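You operate a simulated robot arm through the tools that you are given. There is no shell and no other tool.

The job below is to be done with a simulated robot arm. You get a single attempt, and the scene is never put back.

JOB
Put the tray from the small white table in the gap and close the trays up at the gate.
Fine: set it down with the belt standing, drop the gate, run at speed 3 until the first three touch, then stop.

It is judged by the outcome, as a careful person would: the job done as asked, and still so three seconds after it is handed in. It fails if anything else is knocked over, pushed out of place, dropped, spilled or broken.

ROBOT AND FRAMES
A 6-joint arm with a two-finger gripper, fixed in place. Base frame: the origin is on the floor under the middle of its stand, x ahead of it, y to its left, z up; the work surface is at about z = 780. Units: mm, rad, N and s.
It reaches about 1298 mm from its shoulder. Its first joint turns from -2.601 to 2.601 rad. Payload 1.57 kg.
The tool frame sits at the grasp point between the pads (the TCP): z along the fingers, y along the line on which they close. The tips reach 21 mm beyond it. The gripper opens to 70 mm; its body begins 50 mm behind the TCP.
Orientation is that of the tool frame in the base frame, as a unit quaternion [x, y, z, w]. With the fingers straight down and closing along the base's y, the tool's x points along the base's -x, its y along +y and its z along -z.

CONTROLS
- The arm moves only by the tool drive_tool. Its argument "deltas" is a list of rows, each a list of 7 numbers: the opening, from 0 (shut) to 1 (fully open), then the shift along the tool's x, y, z in mm, then the turn, a rotation vector about the tool's x, y, z in rad. In form: [[grip, tx, ty, tz, ax, ay, az], ...]. A call has 1 to 20 rows; each row shifts and turns the commanded pose from where the row before left it, along the tool's axes as they then stand. Rows are played at 5 a second. More than 50 mm and 0.15 rad between two rows, or a gripper value outside its range, and nothing of the call is played. Where a pose cannot be reached the arm comes as near as it can. A force on the tool above 60 N (or 10 N above the force at the start of the call, whichever is more), or a blocked arm, ends the call early, and 0.2 s more pass. Each finger travels about 103.7 mm/s and halts on what it meets, pressing with about 30 N; the grip force reading is that of the motor and also rises with nothing between the fingers. The clock runs only during rows and for 0.2 s after the last one: add rows that do not move to give the fingers time. It gives the time, the measured TCP pose, the force on the tool (base axes), the opening and the grip force at its end, in the units of the frame above (readings bear some noise), with the torque about the TCP (base axes, N m) and any sound that the robot's microphone picked up.
- Cameras (640 x 400 px; columns grow to the right, rows downward): "scene" is fixed at [47.7, -501.2, 1498.5]; the picture's right is [0.08, -1.00, 0.00], its down [-0.83, -0.06, -0.56] and it looks along [0.56, 0.04, -0.83] (base axes); focal length 214 px, centre (320, 200). "wrist" rides on the gripper at [79, 4, -81] in the tool frame; the picture's right is [-0.05, 1.00, 0.00], its down [-0.67, -0.04, -0.74] and it looks along [-0.74, -0.04, 0.67] (tool axes); focal length 256 px, centre (320, 200). There is no depth. A picture from a camera that has moved, and an enlarged one, comes with that camera's place and axes in the base frame and with its lens.
- snapshot(camera): a new picture of that camera. No time passes.
- lift_body(by): slides the trunk up (or, below 0, down) by that many mm; the arm rides with it, the base frame stays. It gives what a move gives, with no picture.
- enlarge(camera, box): a new picture of the part [left, top, right, bottom] of that camera's present view, enlarged. No time passes.
- finish_job(): hands the job in; it is judged then, once.

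Nothing tells you positions but the pictures and the camera data. Unless the task says otherwise, let go and move clear before handing in.

The tools are called after ">>>" as a command line: name --pt "numbers of a row" for each row, then --argument value for the rest, lists and objects as JSON in quotes. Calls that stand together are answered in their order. drive_tool: Moves the arm, as the interface text tells. Its arguments: {"type":"object","properties":{"deltas":{"type":"array","items":{"type":"array","items":{"type":"number"}}}},"required":["deltas"]} The other tools are called the same way: lift_body (by) moves the trunk up or down; snapshot (camera) takes a picture; enlarge (camera, box) takes an enlarged picture of a part of a camera's view; finish_job () hands the job in.

At the start:

```text
time: 0.0
eef_pos: [679.0, -284.6, 1203.6]
tcp_rot: [0.0, 1.0, 0.0, 0.0]
ft_force: [-0.3, 0.4, -0.1]
torque: [-0.02, 0.0, 0.0]
opening: 69.9
finger_force: 0.1
trunk travel left (down, up): [-886.0, 84.0]
```

scene: 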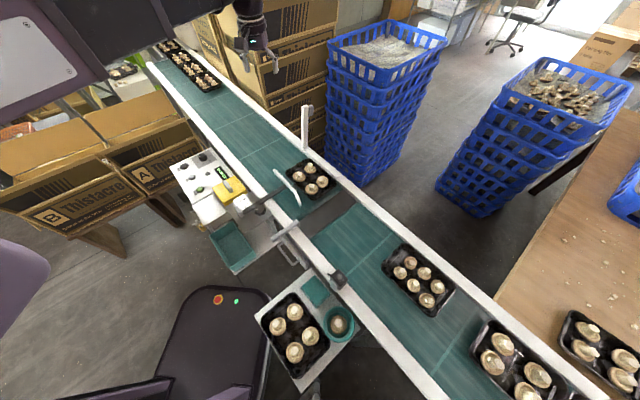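
wrist: 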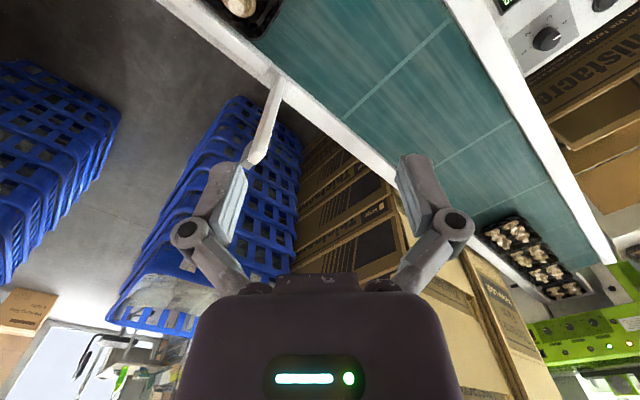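

I see a conveyor belt with mushroom trays, a control panel to its left, a small white table carrying one tray, and a gate arm. First I want closer views to work out the layout before moving.

>>> enlarge --camera "scene" --box '[160, 130, 360, 280]'

>>> enlarge --camera "scene" --box '[240, 240, 480, 400]'

>>> enlarge --camera "scene" --box '[140, 30, 300, 150]'

>>> enlarge --camera "scene" --box '[440, 250, 640, 400]'

```text
2.67 times, centred on (260, 205) of scene
camera zoom: at [47.7, -501.2, 1498.5], right [0.08, -1.0, 0.0], down [-0.83, -0.06, -0.56], along [0.56, 0.04, -0.83], focal length 572 px, centre (480, 187)
```

zoom: 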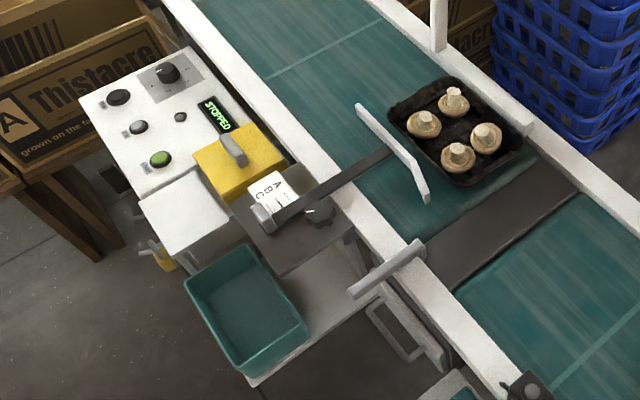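

```text
2.50 times, centred on (360, 320) of scene
camera zoom: at [47.7, -501.2, 1498.5], right [0.08, -1.0, 0.0], down [-0.83, -0.06, -0.56], along [0.56, 0.04, -0.83], focal length 536 px, centre (220, -100)
```

zoom: 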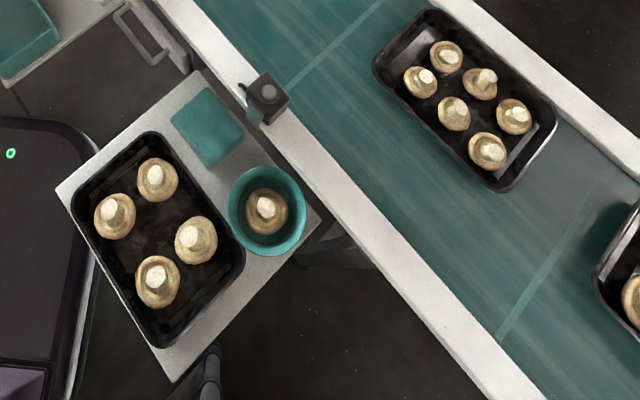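

```text
3.33 times, centred on (220, 90) of scene
camera zoom: at [47.7, -501.2, 1498.5], right [0.08, -1.0, 0.0], down [-0.83, -0.06, -0.56], along [0.56, 0.04, -0.83], focal length 715 px, centre (653, 567)
```

zoom: 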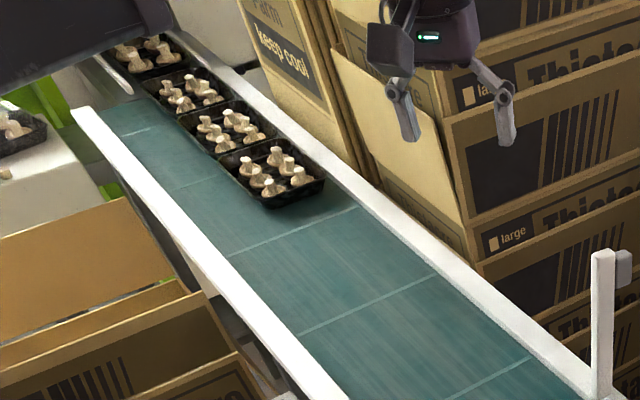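

```text
2.67 times, centred on (540, 325) of scene
camera zoom: at [47.7, -501.2, 1498.5], right [0.08, -1.0, 0.0], down [-0.83, -0.06, -0.56], along [0.56, 0.04, -0.83], focal length 572 px, centre (-267, -133)
```

zoom: 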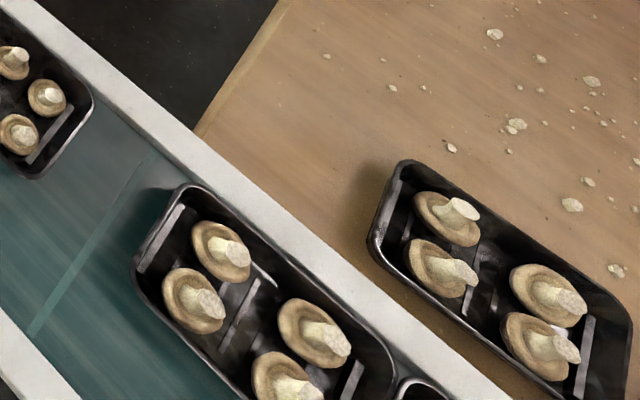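

The belt runs diagonally from lower right to upper left of the picture, and the panel display reads "STOPPED". Next I'm zooming in on the panel, the gate hardware and the wrist view to identify each control.

>>> enlarge --camera "scene" --box '[165, 145, 245, 195]'

>>> enlarge --camera "scene" --box '[190, 170, 270, 220]'

>>> enlarge --camera "scene" --box '[240, 180, 340, 245]'

>>> enlarge --camera "scene" --box '[270, 90, 350, 200]'

>>> enlarge --camera "scene" --box '[270, 220, 370, 300]'

>>> enlarge --camera "wrist" --box '[160, 0, 640, 300]'

```text
8.00 times, centred on (205, 170) of scene
camera zoom: at [47.7, -501.2, 1498.5], right [0.08, -1.0, 0.0], down [-0.83, -0.06, -0.56], along [0.56, 0.04, -0.83], focal length 1716 px, centre (1240, 440)
```

zoom: 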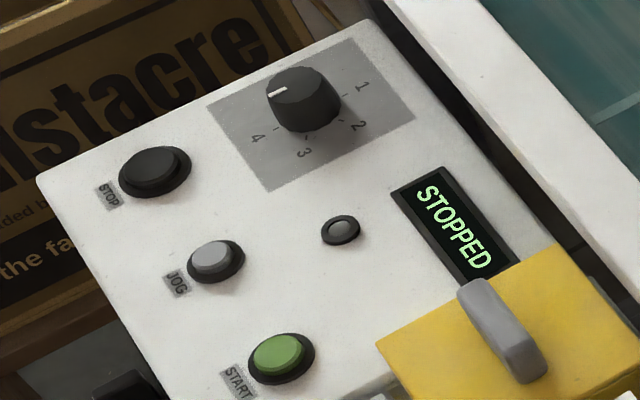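

```text
8.00 times, centred on (230, 195) of scene
camera zoom: at [47.7, -501.2, 1498.5], right [0.08, -1.0, 0.0], down [-0.83, -0.06, -0.56], along [0.56, 0.04, -0.83], focal length 1716 px, centre (1040, 240)
```

zoom: 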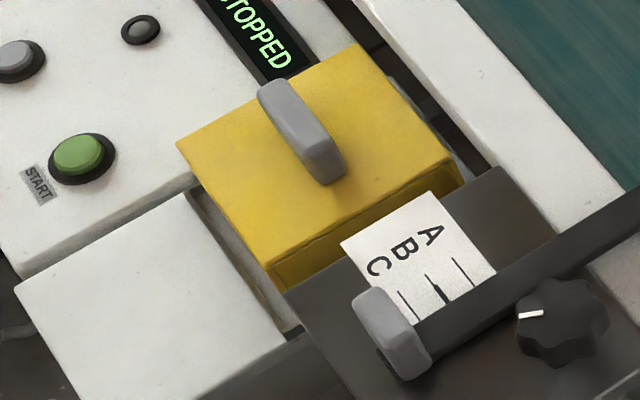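

```text
6.15 times, centred on (290, 212) of scene
camera zoom: at [47.7, -501.2, 1498.5], right [0.08, -1.0, 0.0], down [-0.83, -0.06, -0.56], along [0.56, 0.04, -0.83], focal length 1320 px, centre (505, 123)
```

zoom: 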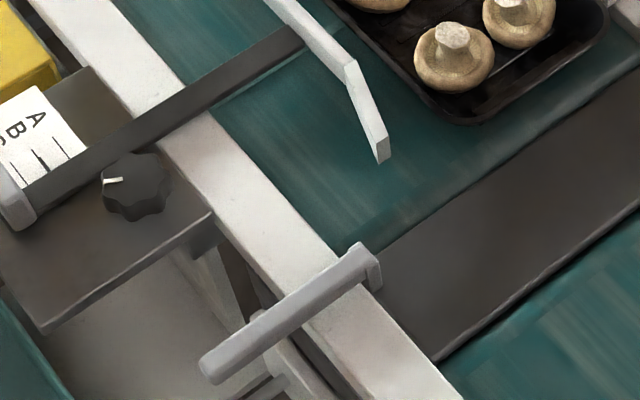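

```text
3.64 times, centred on (310, 145) of scene
camera zoom: at [47.7, -501.2, 1498.5], right [0.08, -1.0, 0.0], down [-0.83, -0.06, -0.56], along [0.56, 0.04, -0.83], focal length 780 px, centre (356, 400)
```

zoom: 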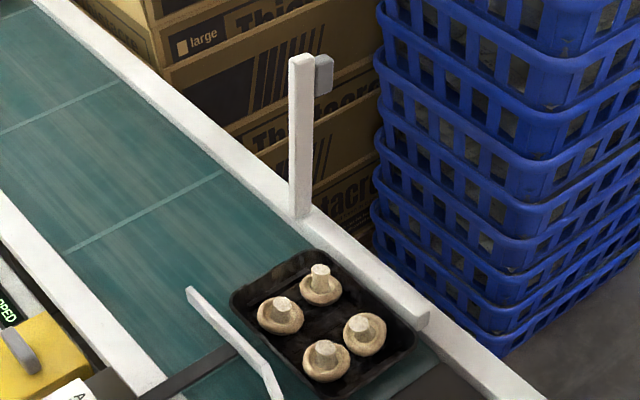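

```text
5.00 times, centred on (320, 260) of scene
camera zoom: at [47.7, -501.2, 1498.5], right [0.08, -1.0, 0.0], down [-0.83, -0.06, -0.56], along [0.56, 0.04, -0.83], focal length 1072 px, centre (320, -100)
```

zoom: 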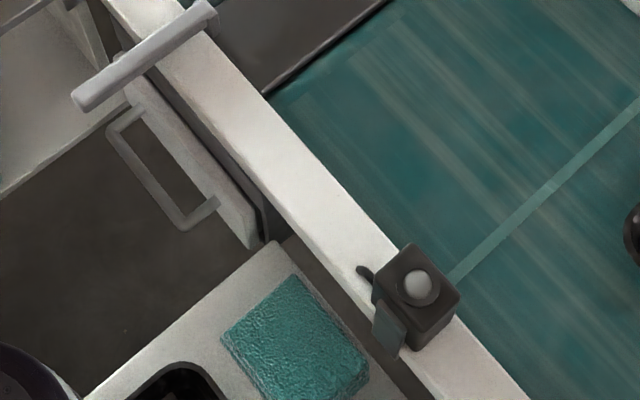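

```text
1.33 times, centred on (400, 150) of wrist
camera zoom: at [599.6, -281.5, 1285.7], right [0.05, 1.0, 0.0], down [0.67, -0.04, 0.74], along [0.74, -0.04, -0.67], focal length 341 px, centre (213, 267)
```

zoom: 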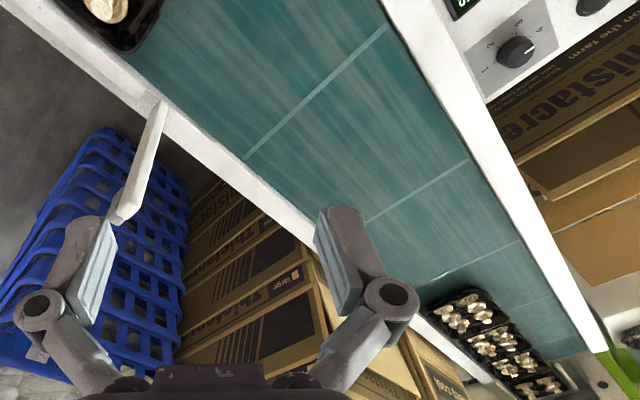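

The controls I can read are START, STOP, JOG, a speed dial marked 1–4 and a yellow cover with a handle. The white post on the far rail is probably the raised gate. I'll move the wrist camera over toward the panel, staying high, for a closer look.

>>> drive_tool --pt "1 25 31 0 0 0 0" --pt "1 25 32 10 0 0 0" --pt "1 25 32 14 0 0 0" --pt "1 25 32 15 0 0 0" --pt "1 25 32 15 0 0 0" --pt "1 25 32 15 0 0 0" --pt "1 25 32 15 0 0 0" --pt "1 25 31 15 0 0 0" --pt "1 25 31 15 0 0 0"

>>> snapshot --camera "wrist"

>>> snapshot --camera "scene"

```text
time: 2.0
eef_pos: [537.4, -6.1, 1205.4]
tcp_rot: [0.0, 1.0, 0.001, -0.002]
ft_force: [1.3, 0.1, 0.0]
torque: [-0.01, -0.01, 0.0]
opening: 69.8
finger_force: 0.1
out of reach, approached as far as the arm can: row 2, 3, 4, 5, 6, 7, 8, 9
trunk travel left (down, up): [-886.0, 84.0]
```

```text
taken
camera wrist: at [457.2, -1.7, 1285.9], right [0.05, 1.0, 0.0], down [0.67, -0.04, 0.74], along [0.74, -0.04, -0.67], focal length 256 px, centre (320, 200)
```

wrist: 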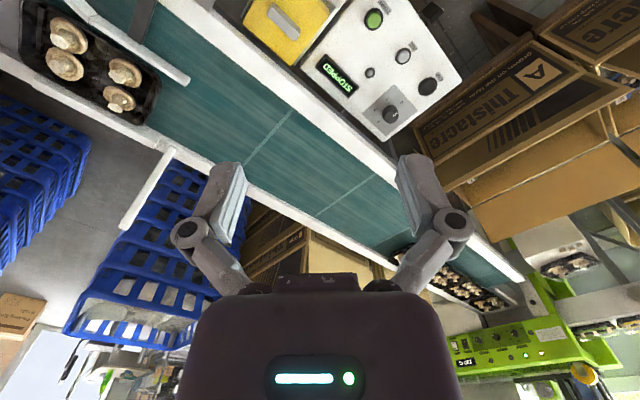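

```text
taken
```

scene: 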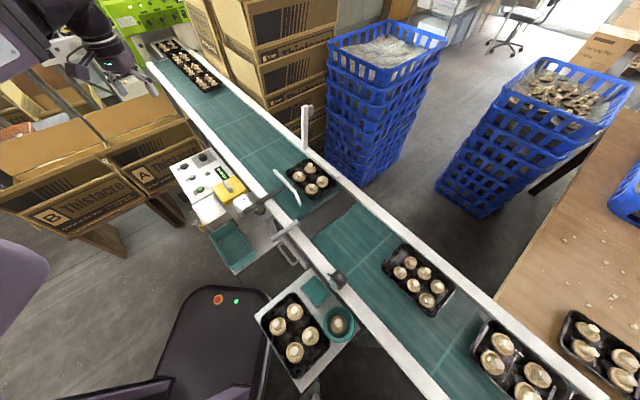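

The arm couldn't come lower with the trunk at this height. Triangulating puts the panel top near z≈710 around (600, 0). I'll lower the trunk in steps and check the pictures as I go.

>>> lift_body --by -150

>>> snapshot --camera "wrist"

>>> snapshot --camera "scene"

```text
time: 3.8
eef_pos: [537.0, -7.1, 1054.1]
tcp_rot: [0.001, 1.0, 0.0, -0.002]
ft_force: [0.0, 0.2, 0.2]
torque: [0.01, 0.0, 0.01]
opening: 69.9
finger_force: 0.0
trunk travel left (down, up): [-736.0, 234.0]
```

```text
taken
camera wrist: at [457.1, -2.6, 1136.0], right [0.05, 1.0, 0.0], down [0.67, -0.04, 0.74], along [0.74, -0.04, -0.67], focal length 256 px, centre (320, 200)
```

wrist: 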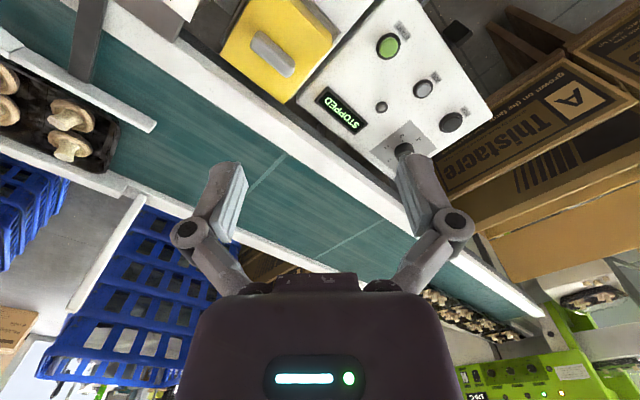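

```text
taken
```

scene: 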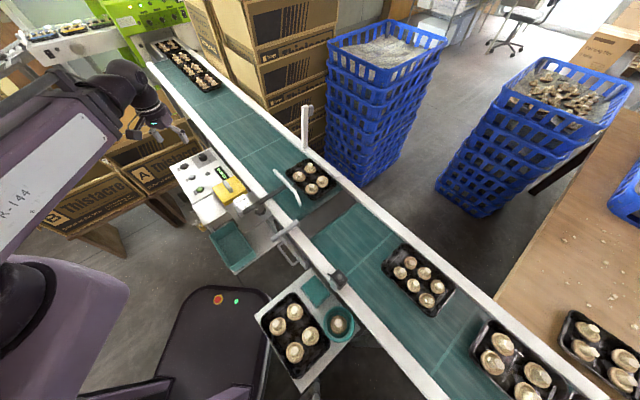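

The panel is now in the wrist view, partly behind a finger. I'll tilt the tool to look further down so I can read the dial and the cover clearly.

>>> drive_tool --pt "1 20 20 0 0 0.12 0" --pt "1 20 20 0 0 0.12 0" --pt "1 20 10 0 0 0.12 0" --pt "1 0 0 0 0 0.1 0"

>>> snapshot --camera "wrist"

```text
time: 4.8
eef_pos: [478.6, 44.4, 1073.0]
tcp_rot: [0.0, 0.975, 0.001, -0.221]
ft_force: [0.0, 0.2, 0.6]
torque: [0.01, 0.02, -0.01]
opening: 70.2
finger_force: 0.1
out of reach, approached as far as the arm can: row 3, 4
trunk travel left (down, up): [-736.0, 234.0]
```

```text
taken
camera wrist: at [440.2, 48.1, 1179.8], right [0.05, 1.0, -0.02], down [0.92, -0.04, 0.39], along [0.39, -0.04, -0.92], focal length 256 px, centre (320, 200)
```

wrist: 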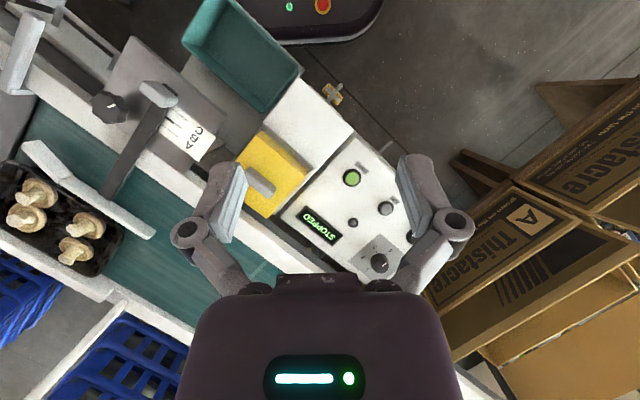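

>>> enlarge --camera "wrist" --box '[240, 120, 440, 280]'

>>> enlarge --camera "wrist" --box '[0, 20, 240, 200]'

>>> enlarge --camera "wrist" --box '[180, 60, 380, 220]'

```text
2.50 times, centred on (340, 200) of wrist
camera zoom: at [440.2, 48.1, 1179.8], right [0.05, 1.0, -0.02], down [0.92, -0.04, 0.39], along [0.39, -0.04, -0.92], focal length 640 px, centre (270, 200)
```

zoom: 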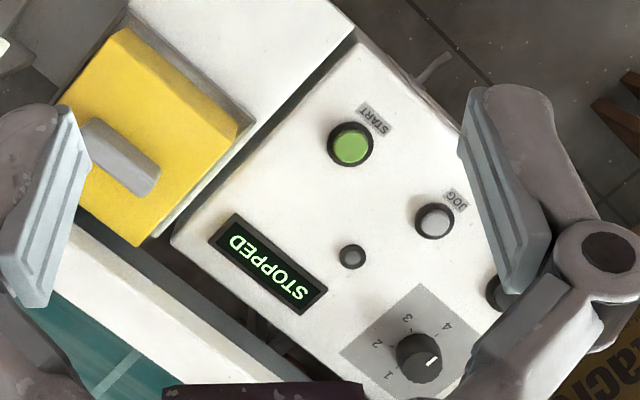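

```text
2.22 times, centred on (120, 110) of wrist
camera zoom: at [440.2, 48.1, 1179.8], right [0.05, 1.0, -0.02], down [0.92, -0.04, 0.39], along [0.39, -0.04, -0.92], focal length 569 px, centre (764, 400)
```

zoom: 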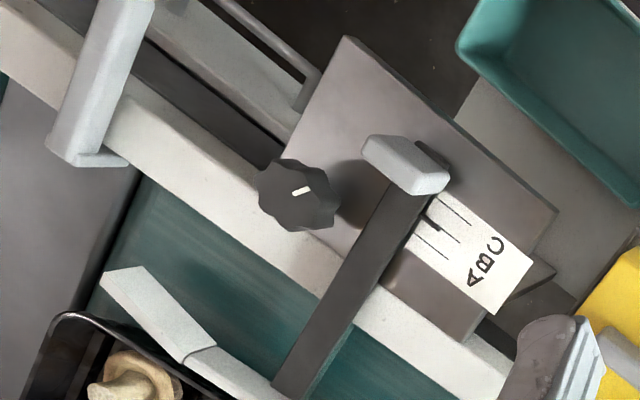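

```text
2.50 times, centred on (280, 140) of wrist
camera zoom: at [440.2, 48.1, 1179.8], right [0.05, 1.0, -0.02], down [0.92, -0.04, 0.39], along [0.39, -0.04, -0.92], focal length 640 px, centre (420, 350)
```

zoom: 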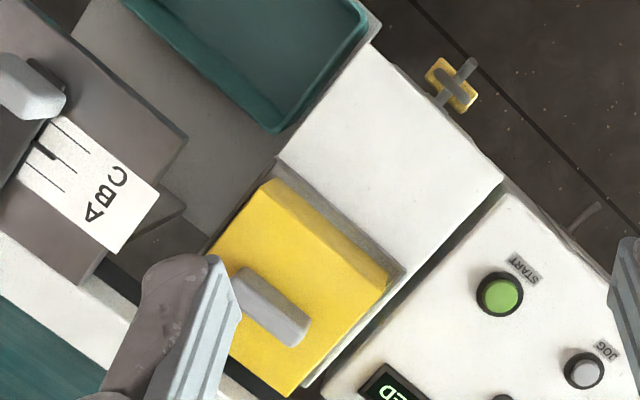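

The panel reads clearly: START, JOG, STOP, and the dial, whose pointer now sits past 4. Now I want a closer look at the gate post on the far rail, so I'll straighten the tool and move that way.

>>> drive_tool --pt "1 0 0 0 0 -0.149 0" --pt "1 0 0 0 0 -0.149 0" --pt "1 0 0 0 0 -0.148 0" --pt "1 -22 -40 0 0 0 0" --pt "1 -22 -40 0 0 0 0" --pt "1 -22 -40 0 0 0 0" --pt "1 -22 -40 0 0 0 0" --pt "1 -22 -40 0 0 0 0" --pt "1 -22 -40 0 0 0 0"

>>> snapshot --camera "wrist"

>>> snapshot --camera "scene"

```text
time: 6.8
eef_pos: [665.7, -190.2, 1053.5]
tcp_rot: [0.0, 1.0, 0.0, -0.009]
ft_force: [-0.6, -0.9, 0.4]
torque: [-0.03, -0.01, 0.01]
opening: 69.8
finger_force: 0.0
out of reach, approached as far as the arm can: row 1, 2, 3
trunk travel left (down, up): [-736.0, 234.0]
```

```text
taken
camera wrist: at [586.8, -187.7, 1136.8], right [0.05, 1.0, 0.0], down [0.68, -0.04, 0.73], along [0.73, -0.04, -0.68], focal length 256 px, centre (320, 200)
```

wrist: 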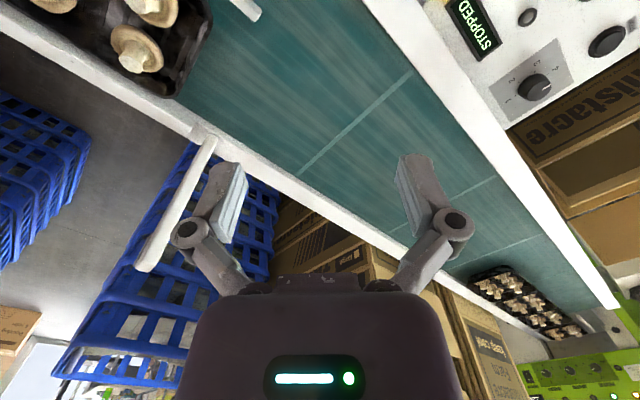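

```text
taken
```

scene: 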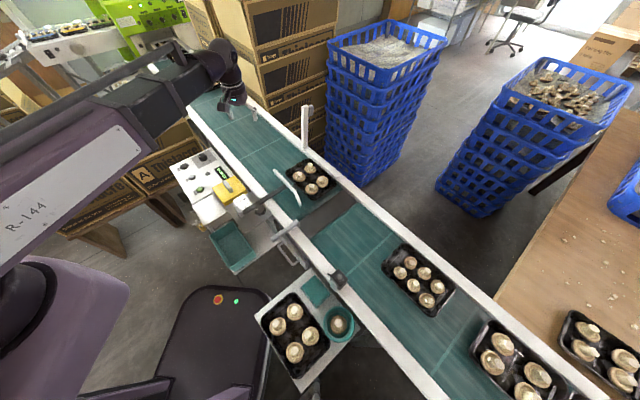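

>>> enlarge --camera "wrist" --box '[100, 80, 260, 300]'

>>> enlarge --camera "wrist" --box '[480, 0, 640, 110]'

```text
1.82 times, centred on (180, 190) of wrist
camera zoom: at [586.8, -187.7, 1136.8], right [0.05, 1.0, 0.0], down [0.68, -0.04, 0.73], along [0.73, -0.04, -0.68], focal length 465 px, centre (574, 218)
```

zoom: 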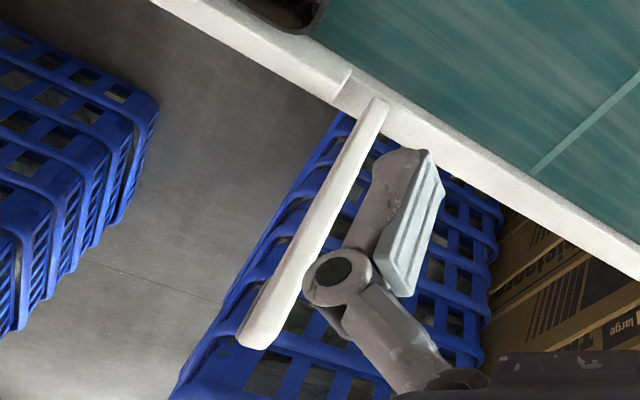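

```text
3.64 times, centred on (560, 55) of wrist
camera zoom: at [586.8, -187.7, 1136.8], right [0.05, 1.0, 0.0], down [0.68, -0.04, 0.73], along [0.73, -0.04, -0.68], focal length 931 px, centre (-553, 727)
```

zoom: 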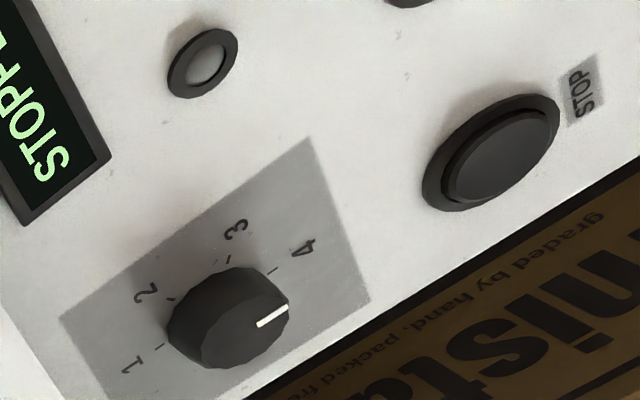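

The white post on the far rail, near (805, -373, 795) and about 205 mm tall, leans slightly outward and looks like the hinged gate. Next I'll look at the lever on the near rail and the tray on the white table.

>>> drive_tool --pt "1 40 -20 0 0 0 0" --pt "1 40 -20 0 0 0 0" --pt "1 40 -20 0 0 0 0" --pt "1 40 -20 0 0 0 0" --pt "1 40 -20 0 0 0 0" --pt "1 40 -20 0 0 0 0" --pt "1 40 -20 0 0 0 0"

>>> snapshot --camera "wrist"

>>> snapshot --camera "scene"

```text
time: 8.3
eef_pos: [394.1, -342.3, 1054.3]
tcp_rot: [0.0, 1.0, 0.001, -0.009]
ft_force: [0.4, 0.5, 0.5]
torque: [0.01, 0.0, 0.01]
opening: 70.2
finger_force: 0.0
out of reach, approached as far as the arm can: row 7
trunk travel left (down, up): [-736.0, 234.0]
```

```text
taken
camera wrist: at [315.8, -337.6, 1137.2], right [0.05, 1.0, 0.0], down [0.68, -0.04, 0.73], along [0.73, -0.04, -0.68], focal length 256 px, centre (320, 200)
```

wrist: 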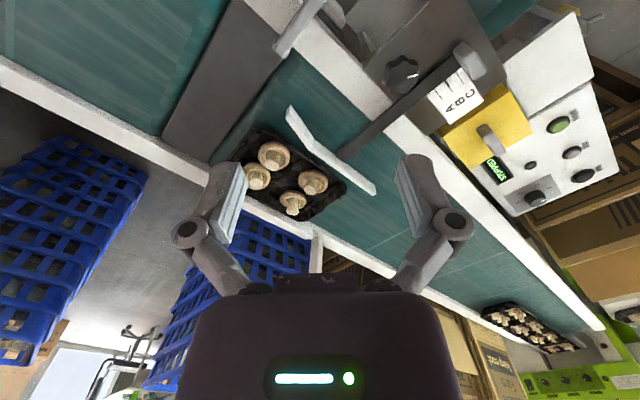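

```text
taken
```

scene: 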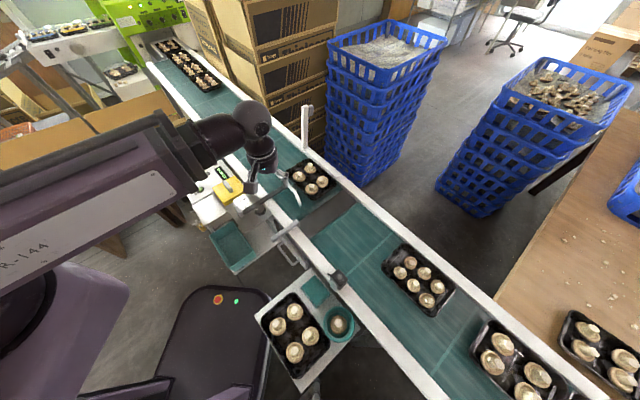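

I can see the lever, guide and gate base from here. I'll enlarge those areas.

>>> enlarge --camera "wrist" --box '[180, 0, 400, 140]'

>>> enlarge --camera "wrist" --box '[400, 60, 640, 220]'

>>> enlarge --camera "wrist" --box '[200, 100, 420, 290]'

```text
2.86 times, centred on (290, 70) of wrist
camera zoom: at [315.8, -337.6, 1137.2], right [0.05, 1.0, 0.0], down [0.68, -0.04, 0.73], along [0.73, -0.04, -0.68], focal length 731 px, centre (406, 571)
```

zoom: 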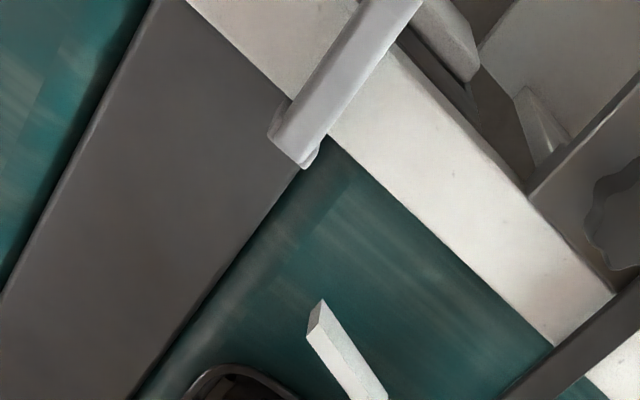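

```text
2.50 times, centred on (520, 140) of wrist
camera zoom: at [315.8, -337.6, 1137.2], right [0.05, 1.0, 0.0], down [0.68, -0.04, 0.73], along [0.73, -0.04, -0.68], focal length 640 px, centre (-180, 350)
```

zoom: 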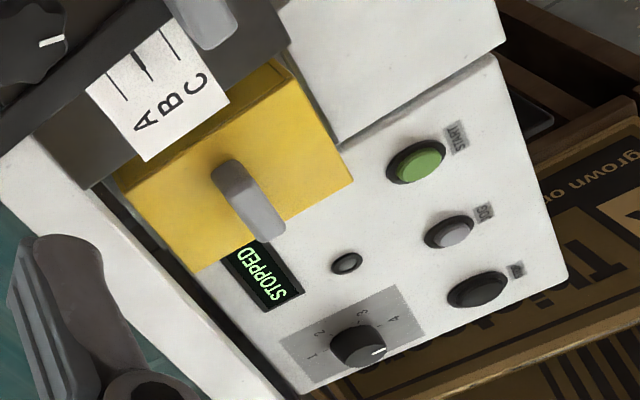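

```text
2.11 times, centred on (310, 195) of wrist
camera zoom: at [315.8, -337.6, 1137.2], right [0.05, 1.0, 0.0], down [0.68, -0.04, 0.73], along [0.73, -0.04, -0.68], focal length 539 px, centre (341, 210)
```

zoom: 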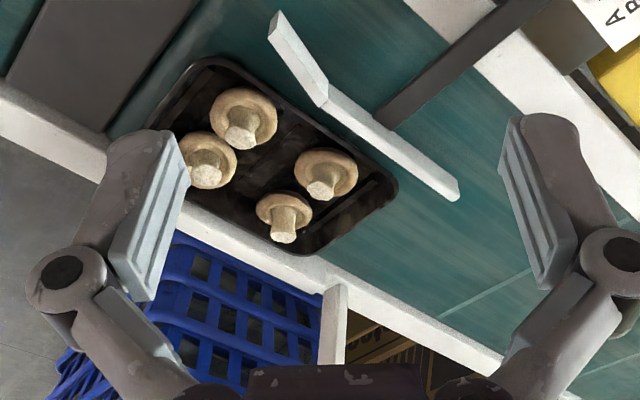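

The dial, guide and gate are clear, and T1 sits in the guided lane just upstream of the gate post. Now I'll check whether the arm can get over the white table by coming down first and then moving in.

>>> drive_tool --pt "1 0 -20 35 0 0 0" --pt "1 0 -25 35 0 0 0" --pt "1 20 -30 30 0 0 0" --pt "1 40 -20 0 0 0 0" --pt "1 40 -10 0 0 0 0" --pt "1 40 0 0 0 0 0" --pt "1 40 0 0 0 0 0"

>>> snapshot --camera "wrist"

>>> snapshot --camera "scene"

```text
time: 9.9
eef_pos: [216.2, -457.3, 1055.3]
tcp_rot: [0.0, 1.0, 0.001, -0.008]
ft_force: [-0.8, 0.0, -0.3]
torque: [-0.01, 0.03, -0.01]
opening: 70.0
finger_force: 0.1
out of reach, approached as far as the arm can: row 1, 2, 3, 7
trunk travel left (down, up): [-736.0, 234.0]
```

```text
taken
camera wrist: at [137.8, -453.3, 1137.0], right [0.05, 1.0, 0.0], down [0.68, -0.04, 0.73], along [0.73, -0.04, -0.68], focal length 256 px, centre (320, 200)
```

wrist: 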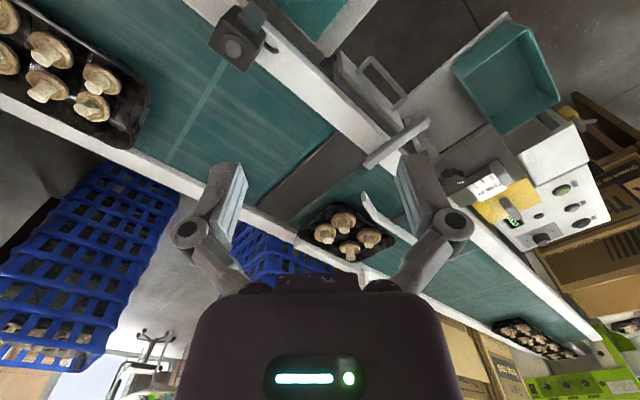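

```text
taken
```

scene: 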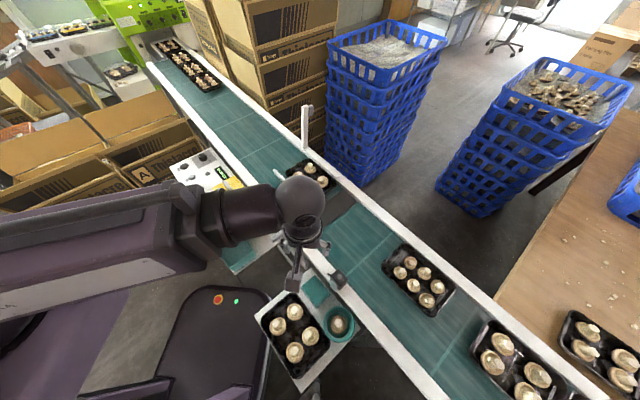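

Lowering the tool at this trunk height isn't possible, so height will have to come from the trunk. The tray is just behind the gripper at roughly (70, -430), so I'll tilt the camera down and look at it.

>>> drive_tool --pt "1 0 0 0 0 0.14 0" --pt "1 0 0 0 0 0.14 0" --pt "1 0 0 0 0 0.14 0" --pt "1 0 0 0 0 0.14 0" --pt "1 0 0 0 0 0.14 0"

>>> snapshot --camera "wrist"

```text
time: 11.2
eef_pos: [217.7, -457.0, 1100.9]
tcp_rot: [0.001, 0.936, 0.0, -0.352]
ft_force: [-1.1, 0.6, -0.5]
torque: [0.0, -0.01, -0.02]
opening: 69.8
finger_force: 0.0
out of reach, approached as far as the arm can: row 2, 3, 4, 5
trunk travel left (down, up): [-736.0, 234.0]
```

```text
taken
camera wrist: at [210.3, -453.1, 1213.8], right [0.04, 1.0, -0.04], down [0.99, -0.04, 0.12], along [0.12, -0.04, -0.99], focal length 256 px, centre (320, 200)
```

wrist: 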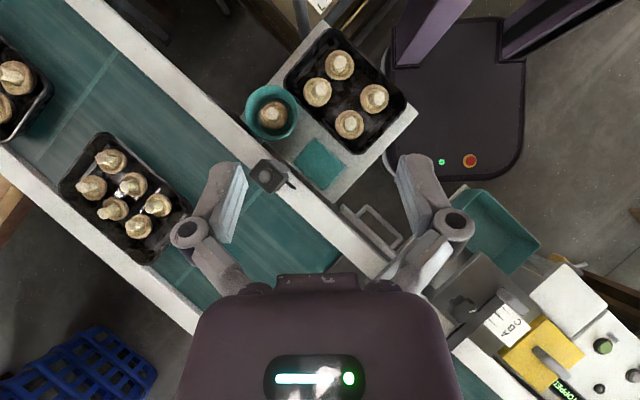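

This is a useful top-down view of the table, the tray and T2. I'll enlarge it to measure.

>>> enlarge --camera "wrist" --box '[220, 0, 460, 210]'

>>> enlarge --camera "wrist" --box '[20, 100, 240, 290]'

>>> enlarge --camera "scene" --box '[250, 260, 370, 400]'

```text
1.90 times, centred on (340, 105) of wrist
camera zoom: at [210.3, -453.1, 1213.8], right [0.04, 1.0, -0.04], down [0.99, -0.04, 0.12], along [0.12, -0.04, -0.99], focal length 488 px, centre (282, 381)
```

zoom: 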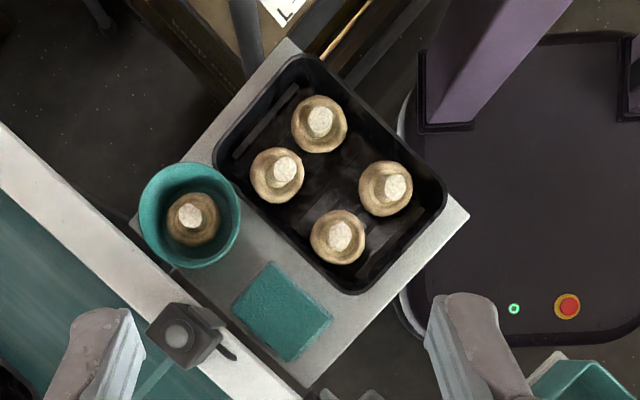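

```text
2.11 times, centred on (130, 195) of wrist
camera zoom: at [210.3, -453.1, 1213.8], right [0.04, 1.0, -0.04], down [0.99, -0.04, 0.12], along [0.12, -0.04, -0.99], focal length 539 px, centre (720, 210)
```

zoom: 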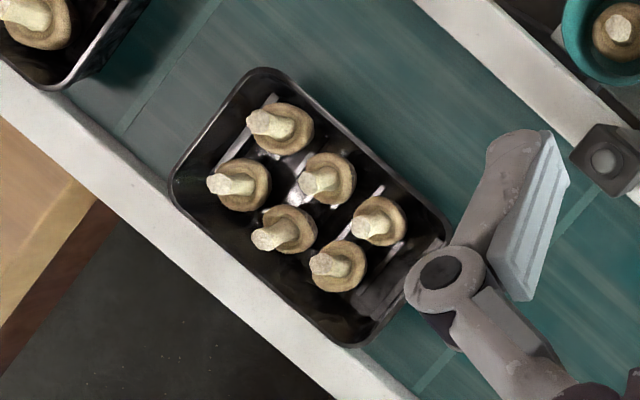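

```text
2.86 times, centred on (310, 330) of scene
camera zoom: at [47.7, -501.2, 1498.5], right [0.08, -1.0, 0.0], down [-0.83, -0.06, -0.56], along [0.56, 0.04, -0.83], focal length 613 px, centre (349, -171)
```

zoom: 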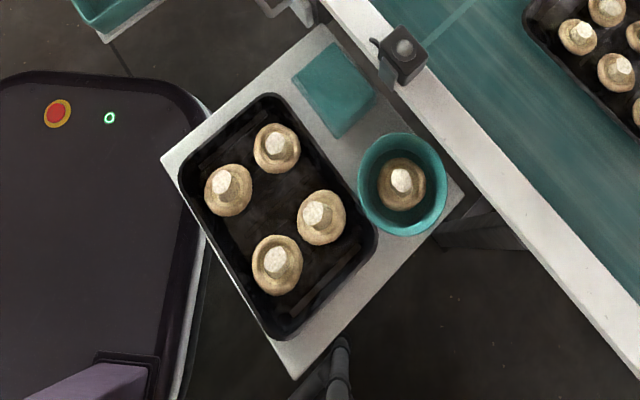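

The table tray's rim is about z≈730, with its long axis parallel to the belt. The upstream short wall has clear room for a finger, away from the bowl and sponge. I'll straighten up, yaw 45° to align with the belt and tray, and move toward that wall.

>>> drive_tool --pt "1 0 0 0 0 -0.144 0" --pt "1 0 0 0 0 -0.144 0" --pt "1 0 0 0 0 -0.144 0" --pt "1 0 0 0 0 -0.144 0" --pt "1 0 0 0 0 -0.1435 0" --pt "1 0 0 0 0 0 0.131" --pt "1 0 0 0 0 0 0.131" --pt "1 0 0 0 0 0 0.131" --pt "1 0 0 0 0 0 0.131" --pt "1 0 0 0 0 0 0.131" --pt "1 0 0 0 0 0 0.1304" --pt "1 0 0 0 0 0 0"

>>> snapshot --camera "wrist"

>>> snapshot --camera "scene"

```text
time: 13.8
eef_pos: [217.8, -457.9, 1053.6]
tcp_rot: [0.383, 0.924, 0.0, 0.001]
ft_force: [0.3, 0.0, -0.8]
torque: [0.02, -0.01, -0.03]
opening: 70.1
finger_force: 0.1
out of reach, approached as far as the arm can: row 1, 2, 3, 4
trunk travel left (down, up): [-736.0, 234.0]
```

```text
taken
camera wrist: at [163.7, -399.2, 1135.6], right [0.75, 0.67, 0.0], down [0.44, -0.5, 0.75], along [0.5, -0.55, -0.67], focal length 256 px, centre (320, 200)
```

wrist: 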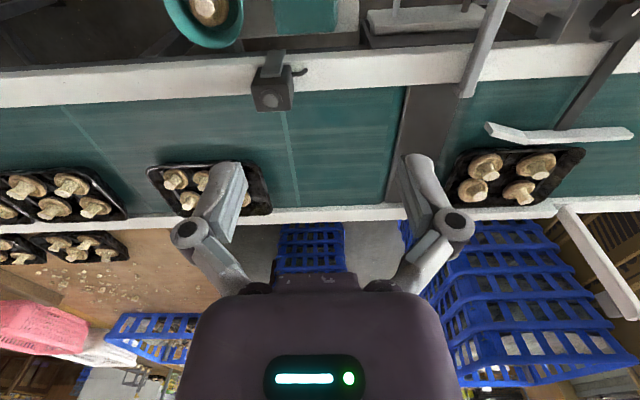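

```text
taken
```

scene: 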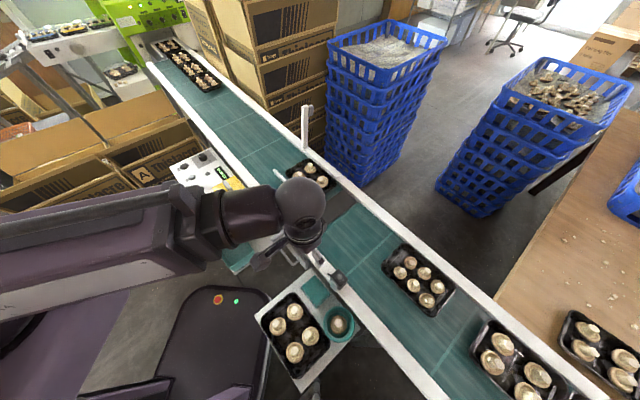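

Now the belt runs almost horizontally in the wrist view. I'll enlarge it to measure the belt direction, the trays and the gate.

>>> enlarge --camera "wrist" --box '[380, 60, 640, 230]'

>>> enlarge --camera "wrist" --box '[0, 60, 280, 240]'

>>> enlarge --camera "wrist" --box '[220, 0, 540, 200]'

```text
2.35 times, centred on (510, 145) of wrist
camera zoom: at [163.7, -399.2, 1135.6], right [0.75, 0.67, 0.0], down [0.44, -0.5, 0.75], along [0.5, -0.55, -0.67], focal length 602 px, centre (-127, 329)
```

zoom: 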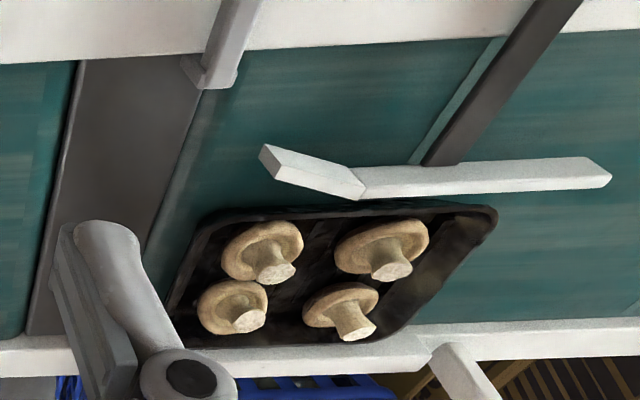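

```text
2.22 times, centred on (140, 150) of wrist
camera zoom: at [163.7, -399.2, 1135.6], right [0.75, 0.67, 0.0], down [0.44, -0.5, 0.75], along [0.5, -0.55, -0.67], focal length 569 px, centre (720, 311)
```

zoom: 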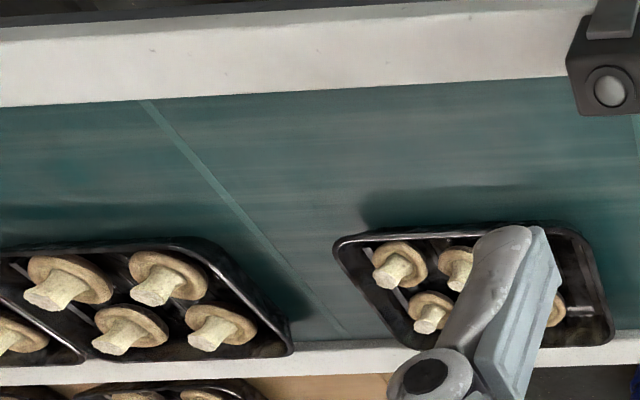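

```text
2.00 times, centred on (380, 100) of wrist
camera zoom: at [163.7, -399.2, 1135.6], right [0.75, 0.67, 0.0], down [0.44, -0.5, 0.75], along [0.5, -0.55, -0.67], focal length 512 px, centre (200, 400)
```

zoom: 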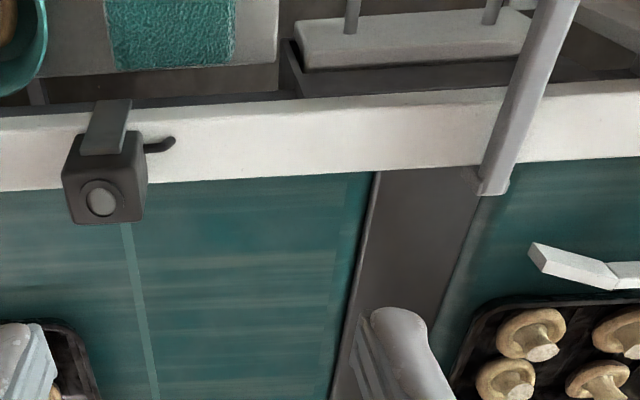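

The lane, the trays and the dark transfer plate are clear. T2's front edge is about 290 mm behind the plate centre, which leaves ample room in the gap. I'll now move above the upstream wall of the table tray.

>>> drive_tool --pt "1 26.3 -33.9 0 0 0 0" --pt "1 26.3 -33.9 0 0 0 0" --pt "1 26.3 -33.9 0 0 0 0" --pt "1 26.3 -33.9 0 0 0 0" --pt "1 26.1 -34 0 0 0 0" --pt "1 0 0 0 0 0 0"

>>> snapshot --camera "wrist"

>>> snapshot --camera "scene"

```text
time: 15.2
eef_pos: [6.4, -496.9, 1054.2]
tcp_rot: [0.383, 0.924, 0.0, 0.001]
ft_force: [0.4, -0.1, -0.7]
torque: [-0.01, -0.01, 0.02]
opening: 69.8
finger_force: 0.2
out of reach, approached as far as the arm can: row 1, 2
trunk travel left (down, up): [-736.0, 234.0]
```

```text
taken
camera wrist: at [-47.5, -438.2, 1135.5], right [0.74, 0.67, 0.0], down [0.44, -0.5, 0.75], along [0.5, -0.55, -0.67], focal length 256 px, centre (320, 200)
```

wrist: 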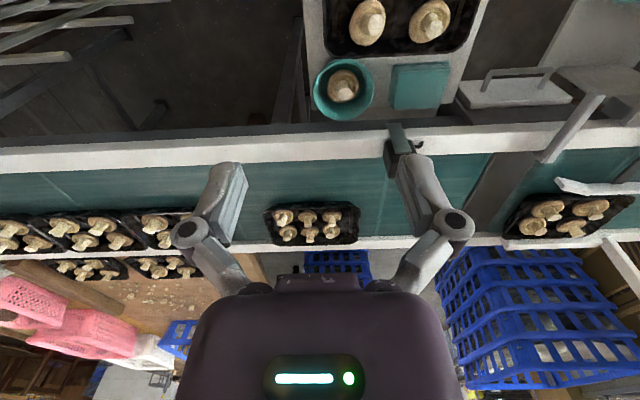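

```text
taken
```

scene: 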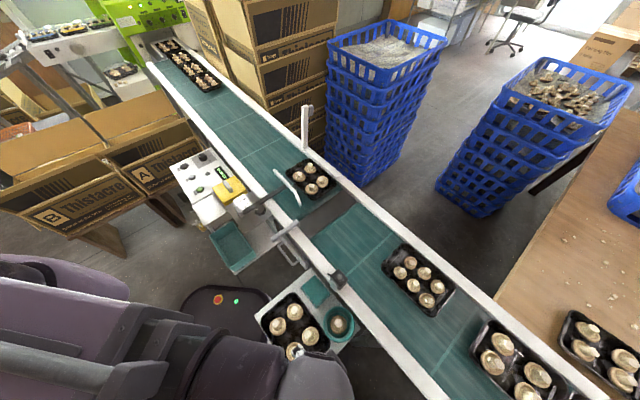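

I'm above the upstream wall at about (6, -497). I'll lower the trunk 200 mm and look again.

>>> lift_body --by -200

>>> snapshot --camera "wrist"

>>> snapshot --camera "scene"

```text
time: 17.3
eef_pos: [8.0, -497.1, 854.6]
tcp_rot: [0.383, 0.924, 0.001, 0.001]
ft_force: [0.6, 0.6, 0.0]
torque: [-0.01, -0.01, 0.0]
opening: 70.1
finger_force: 0.0
trunk travel left (down, up): [-536.0, 434.0]
```

```text
taken
camera wrist: at [-47.3, -438.2, 935.6], right [0.74, 0.67, 0.0], down [0.44, -0.5, 0.75], along [0.5, -0.55, -0.67], focal length 256 px, centre (320, 200)
```

wrist: 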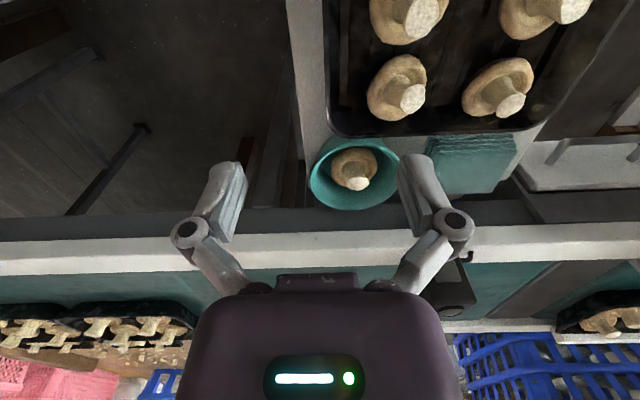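

```text
taken
```

scene: 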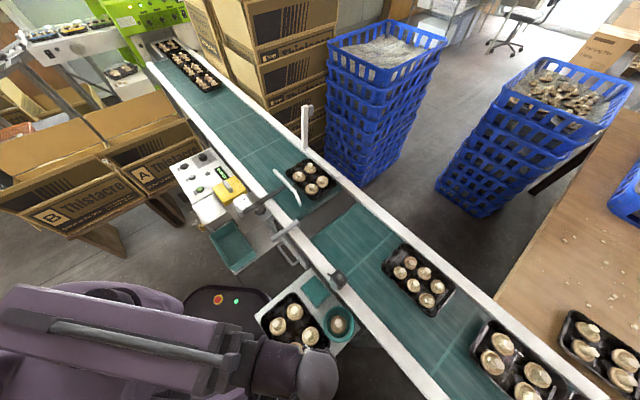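

The upstream wall is just below and slightly to the right of the grasp point, with a mushroom roughly 30 mm inside it. I'll zoom in on the wall and the fingers before coming down.

>>> enlarge --camera "wrist" --box '[280, 0, 480, 150]'

>>> enlarge --camera "wrist" --box '[150, 130, 500, 330]'

>>> enlarge --camera "scene" --box '[230, 270, 380, 400]'

```text
2.67 times, centred on (380, 75) of wrist
camera zoom: at [-47.3, -438.2, 935.6], right [0.74, 0.67, 0.0], down [0.44, -0.5, 0.75], along [0.5, -0.55, -0.67], focal length 683 px, centre (160, 533)
```

zoom: 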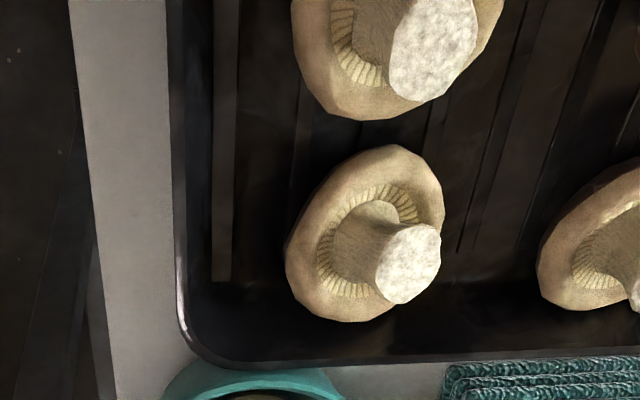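

```text
1.83 times, centred on (325, 230) of wrist
camera zoom: at [-47.3, -438.2, 935.6], right [0.74, 0.67, 0.0], down [0.44, -0.5, 0.75], along [0.5, -0.55, -0.67], focal length 468 px, centre (311, 145)
```

zoom: 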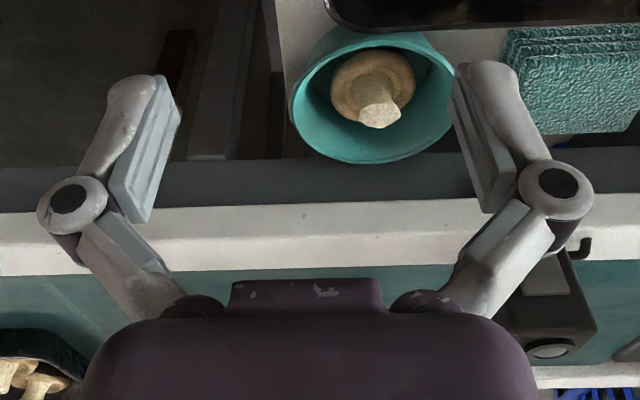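

```text
3.08 times, centred on (305, 335) of scene
camera zoom: at [47.7, -501.2, 1498.5], right [0.08, -1.0, 0.0], down [-0.83, -0.06, -0.56], along [0.56, 0.04, -0.83], focal length 660 px, centre (366, -215)
```

zoom: 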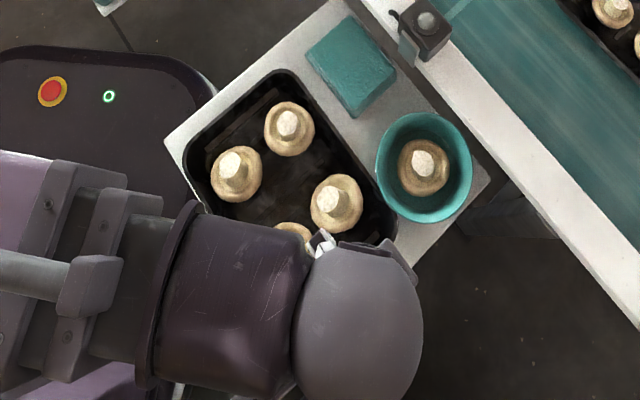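

I need to know how much the tray walls slant before gripping. T2 on the belt is the same type of tray, so I'll raise a little and look at it from a low side angle.

>>> drive_tool --pt "1 0 0 -40 0 0 0" --pt "1 -37 -6 0 0 0 0" --pt "1 -37 -6 0 0 0 0" --pt "1 -37 -6 0 0 0 0" --pt "1 -37 -6 0 0 0 0" --pt "1 -37 -6 0 0 0 0" --pt "1 -37 -6 0 0 0 0"

>>> snapshot --camera "wrist"

```text
time: 18.9
eef_pos: [138.2, -680.3, 854.0]
tcp_rot: [0.383, 0.924, 0.001, 0.001]
ft_force: [0.5, -0.1, 0.5]
torque: [0.02, -0.03, 0.0]
opening: 70.0
finger_force: 0.2
out of reach, approached as far as the arm can: row 1
trunk travel left (down, up): [-536.0, 434.0]
```

```text
taken
camera wrist: at [83.8, -620.8, 935.5], right [0.74, 0.67, 0.0], down [0.44, -0.5, 0.75], along [0.5, -0.55, -0.67], focal length 256 px, centre (320, 200)
```

wrist: 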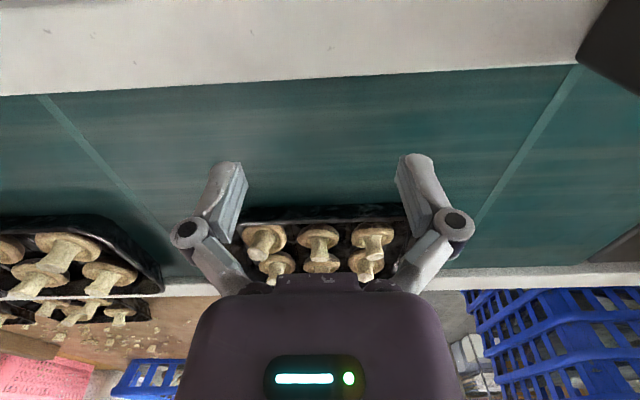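

Vertical motion evidently comes only from the trunk and xy motion from the arm, so I'll plan around that. I'm zooming in on T2's side profile.

>>> enlarge --camera "wrist" --box '[220, 180, 420, 300]'

>>> enlarge --camera "wrist" --box '[0, 180, 200, 330]'

```text
3.20 times, centred on (320, 240) of wrist
camera zoom: at [83.8, -620.8, 935.5], right [0.74, 0.67, 0.0], down [0.44, -0.5, 0.75], along [0.5, -0.55, -0.67], focal length 819 px, centre (320, 72)
```

zoom: 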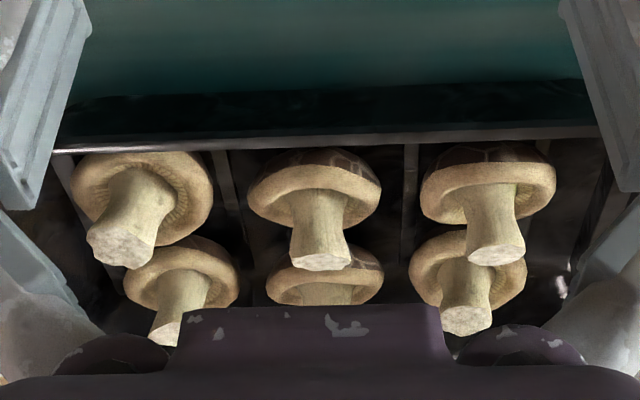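

```text
2.67 times, centred on (100, 255) of wrist
camera zoom: at [83.8, -620.8, 935.5], right [0.74, 0.67, 0.0], down [0.44, -0.5, 0.75], along [0.5, -0.55, -0.67], focal length 683 px, centre (907, 53)
```

zoom: 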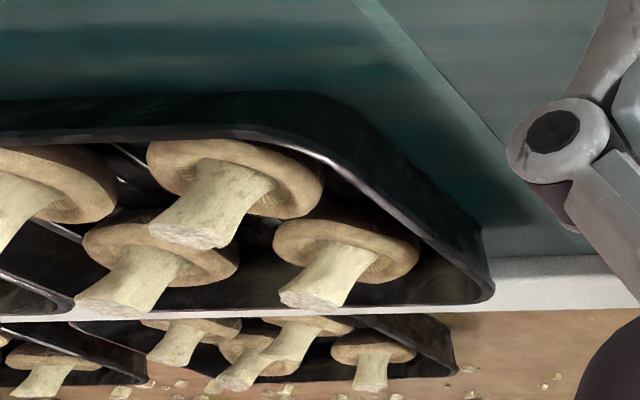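

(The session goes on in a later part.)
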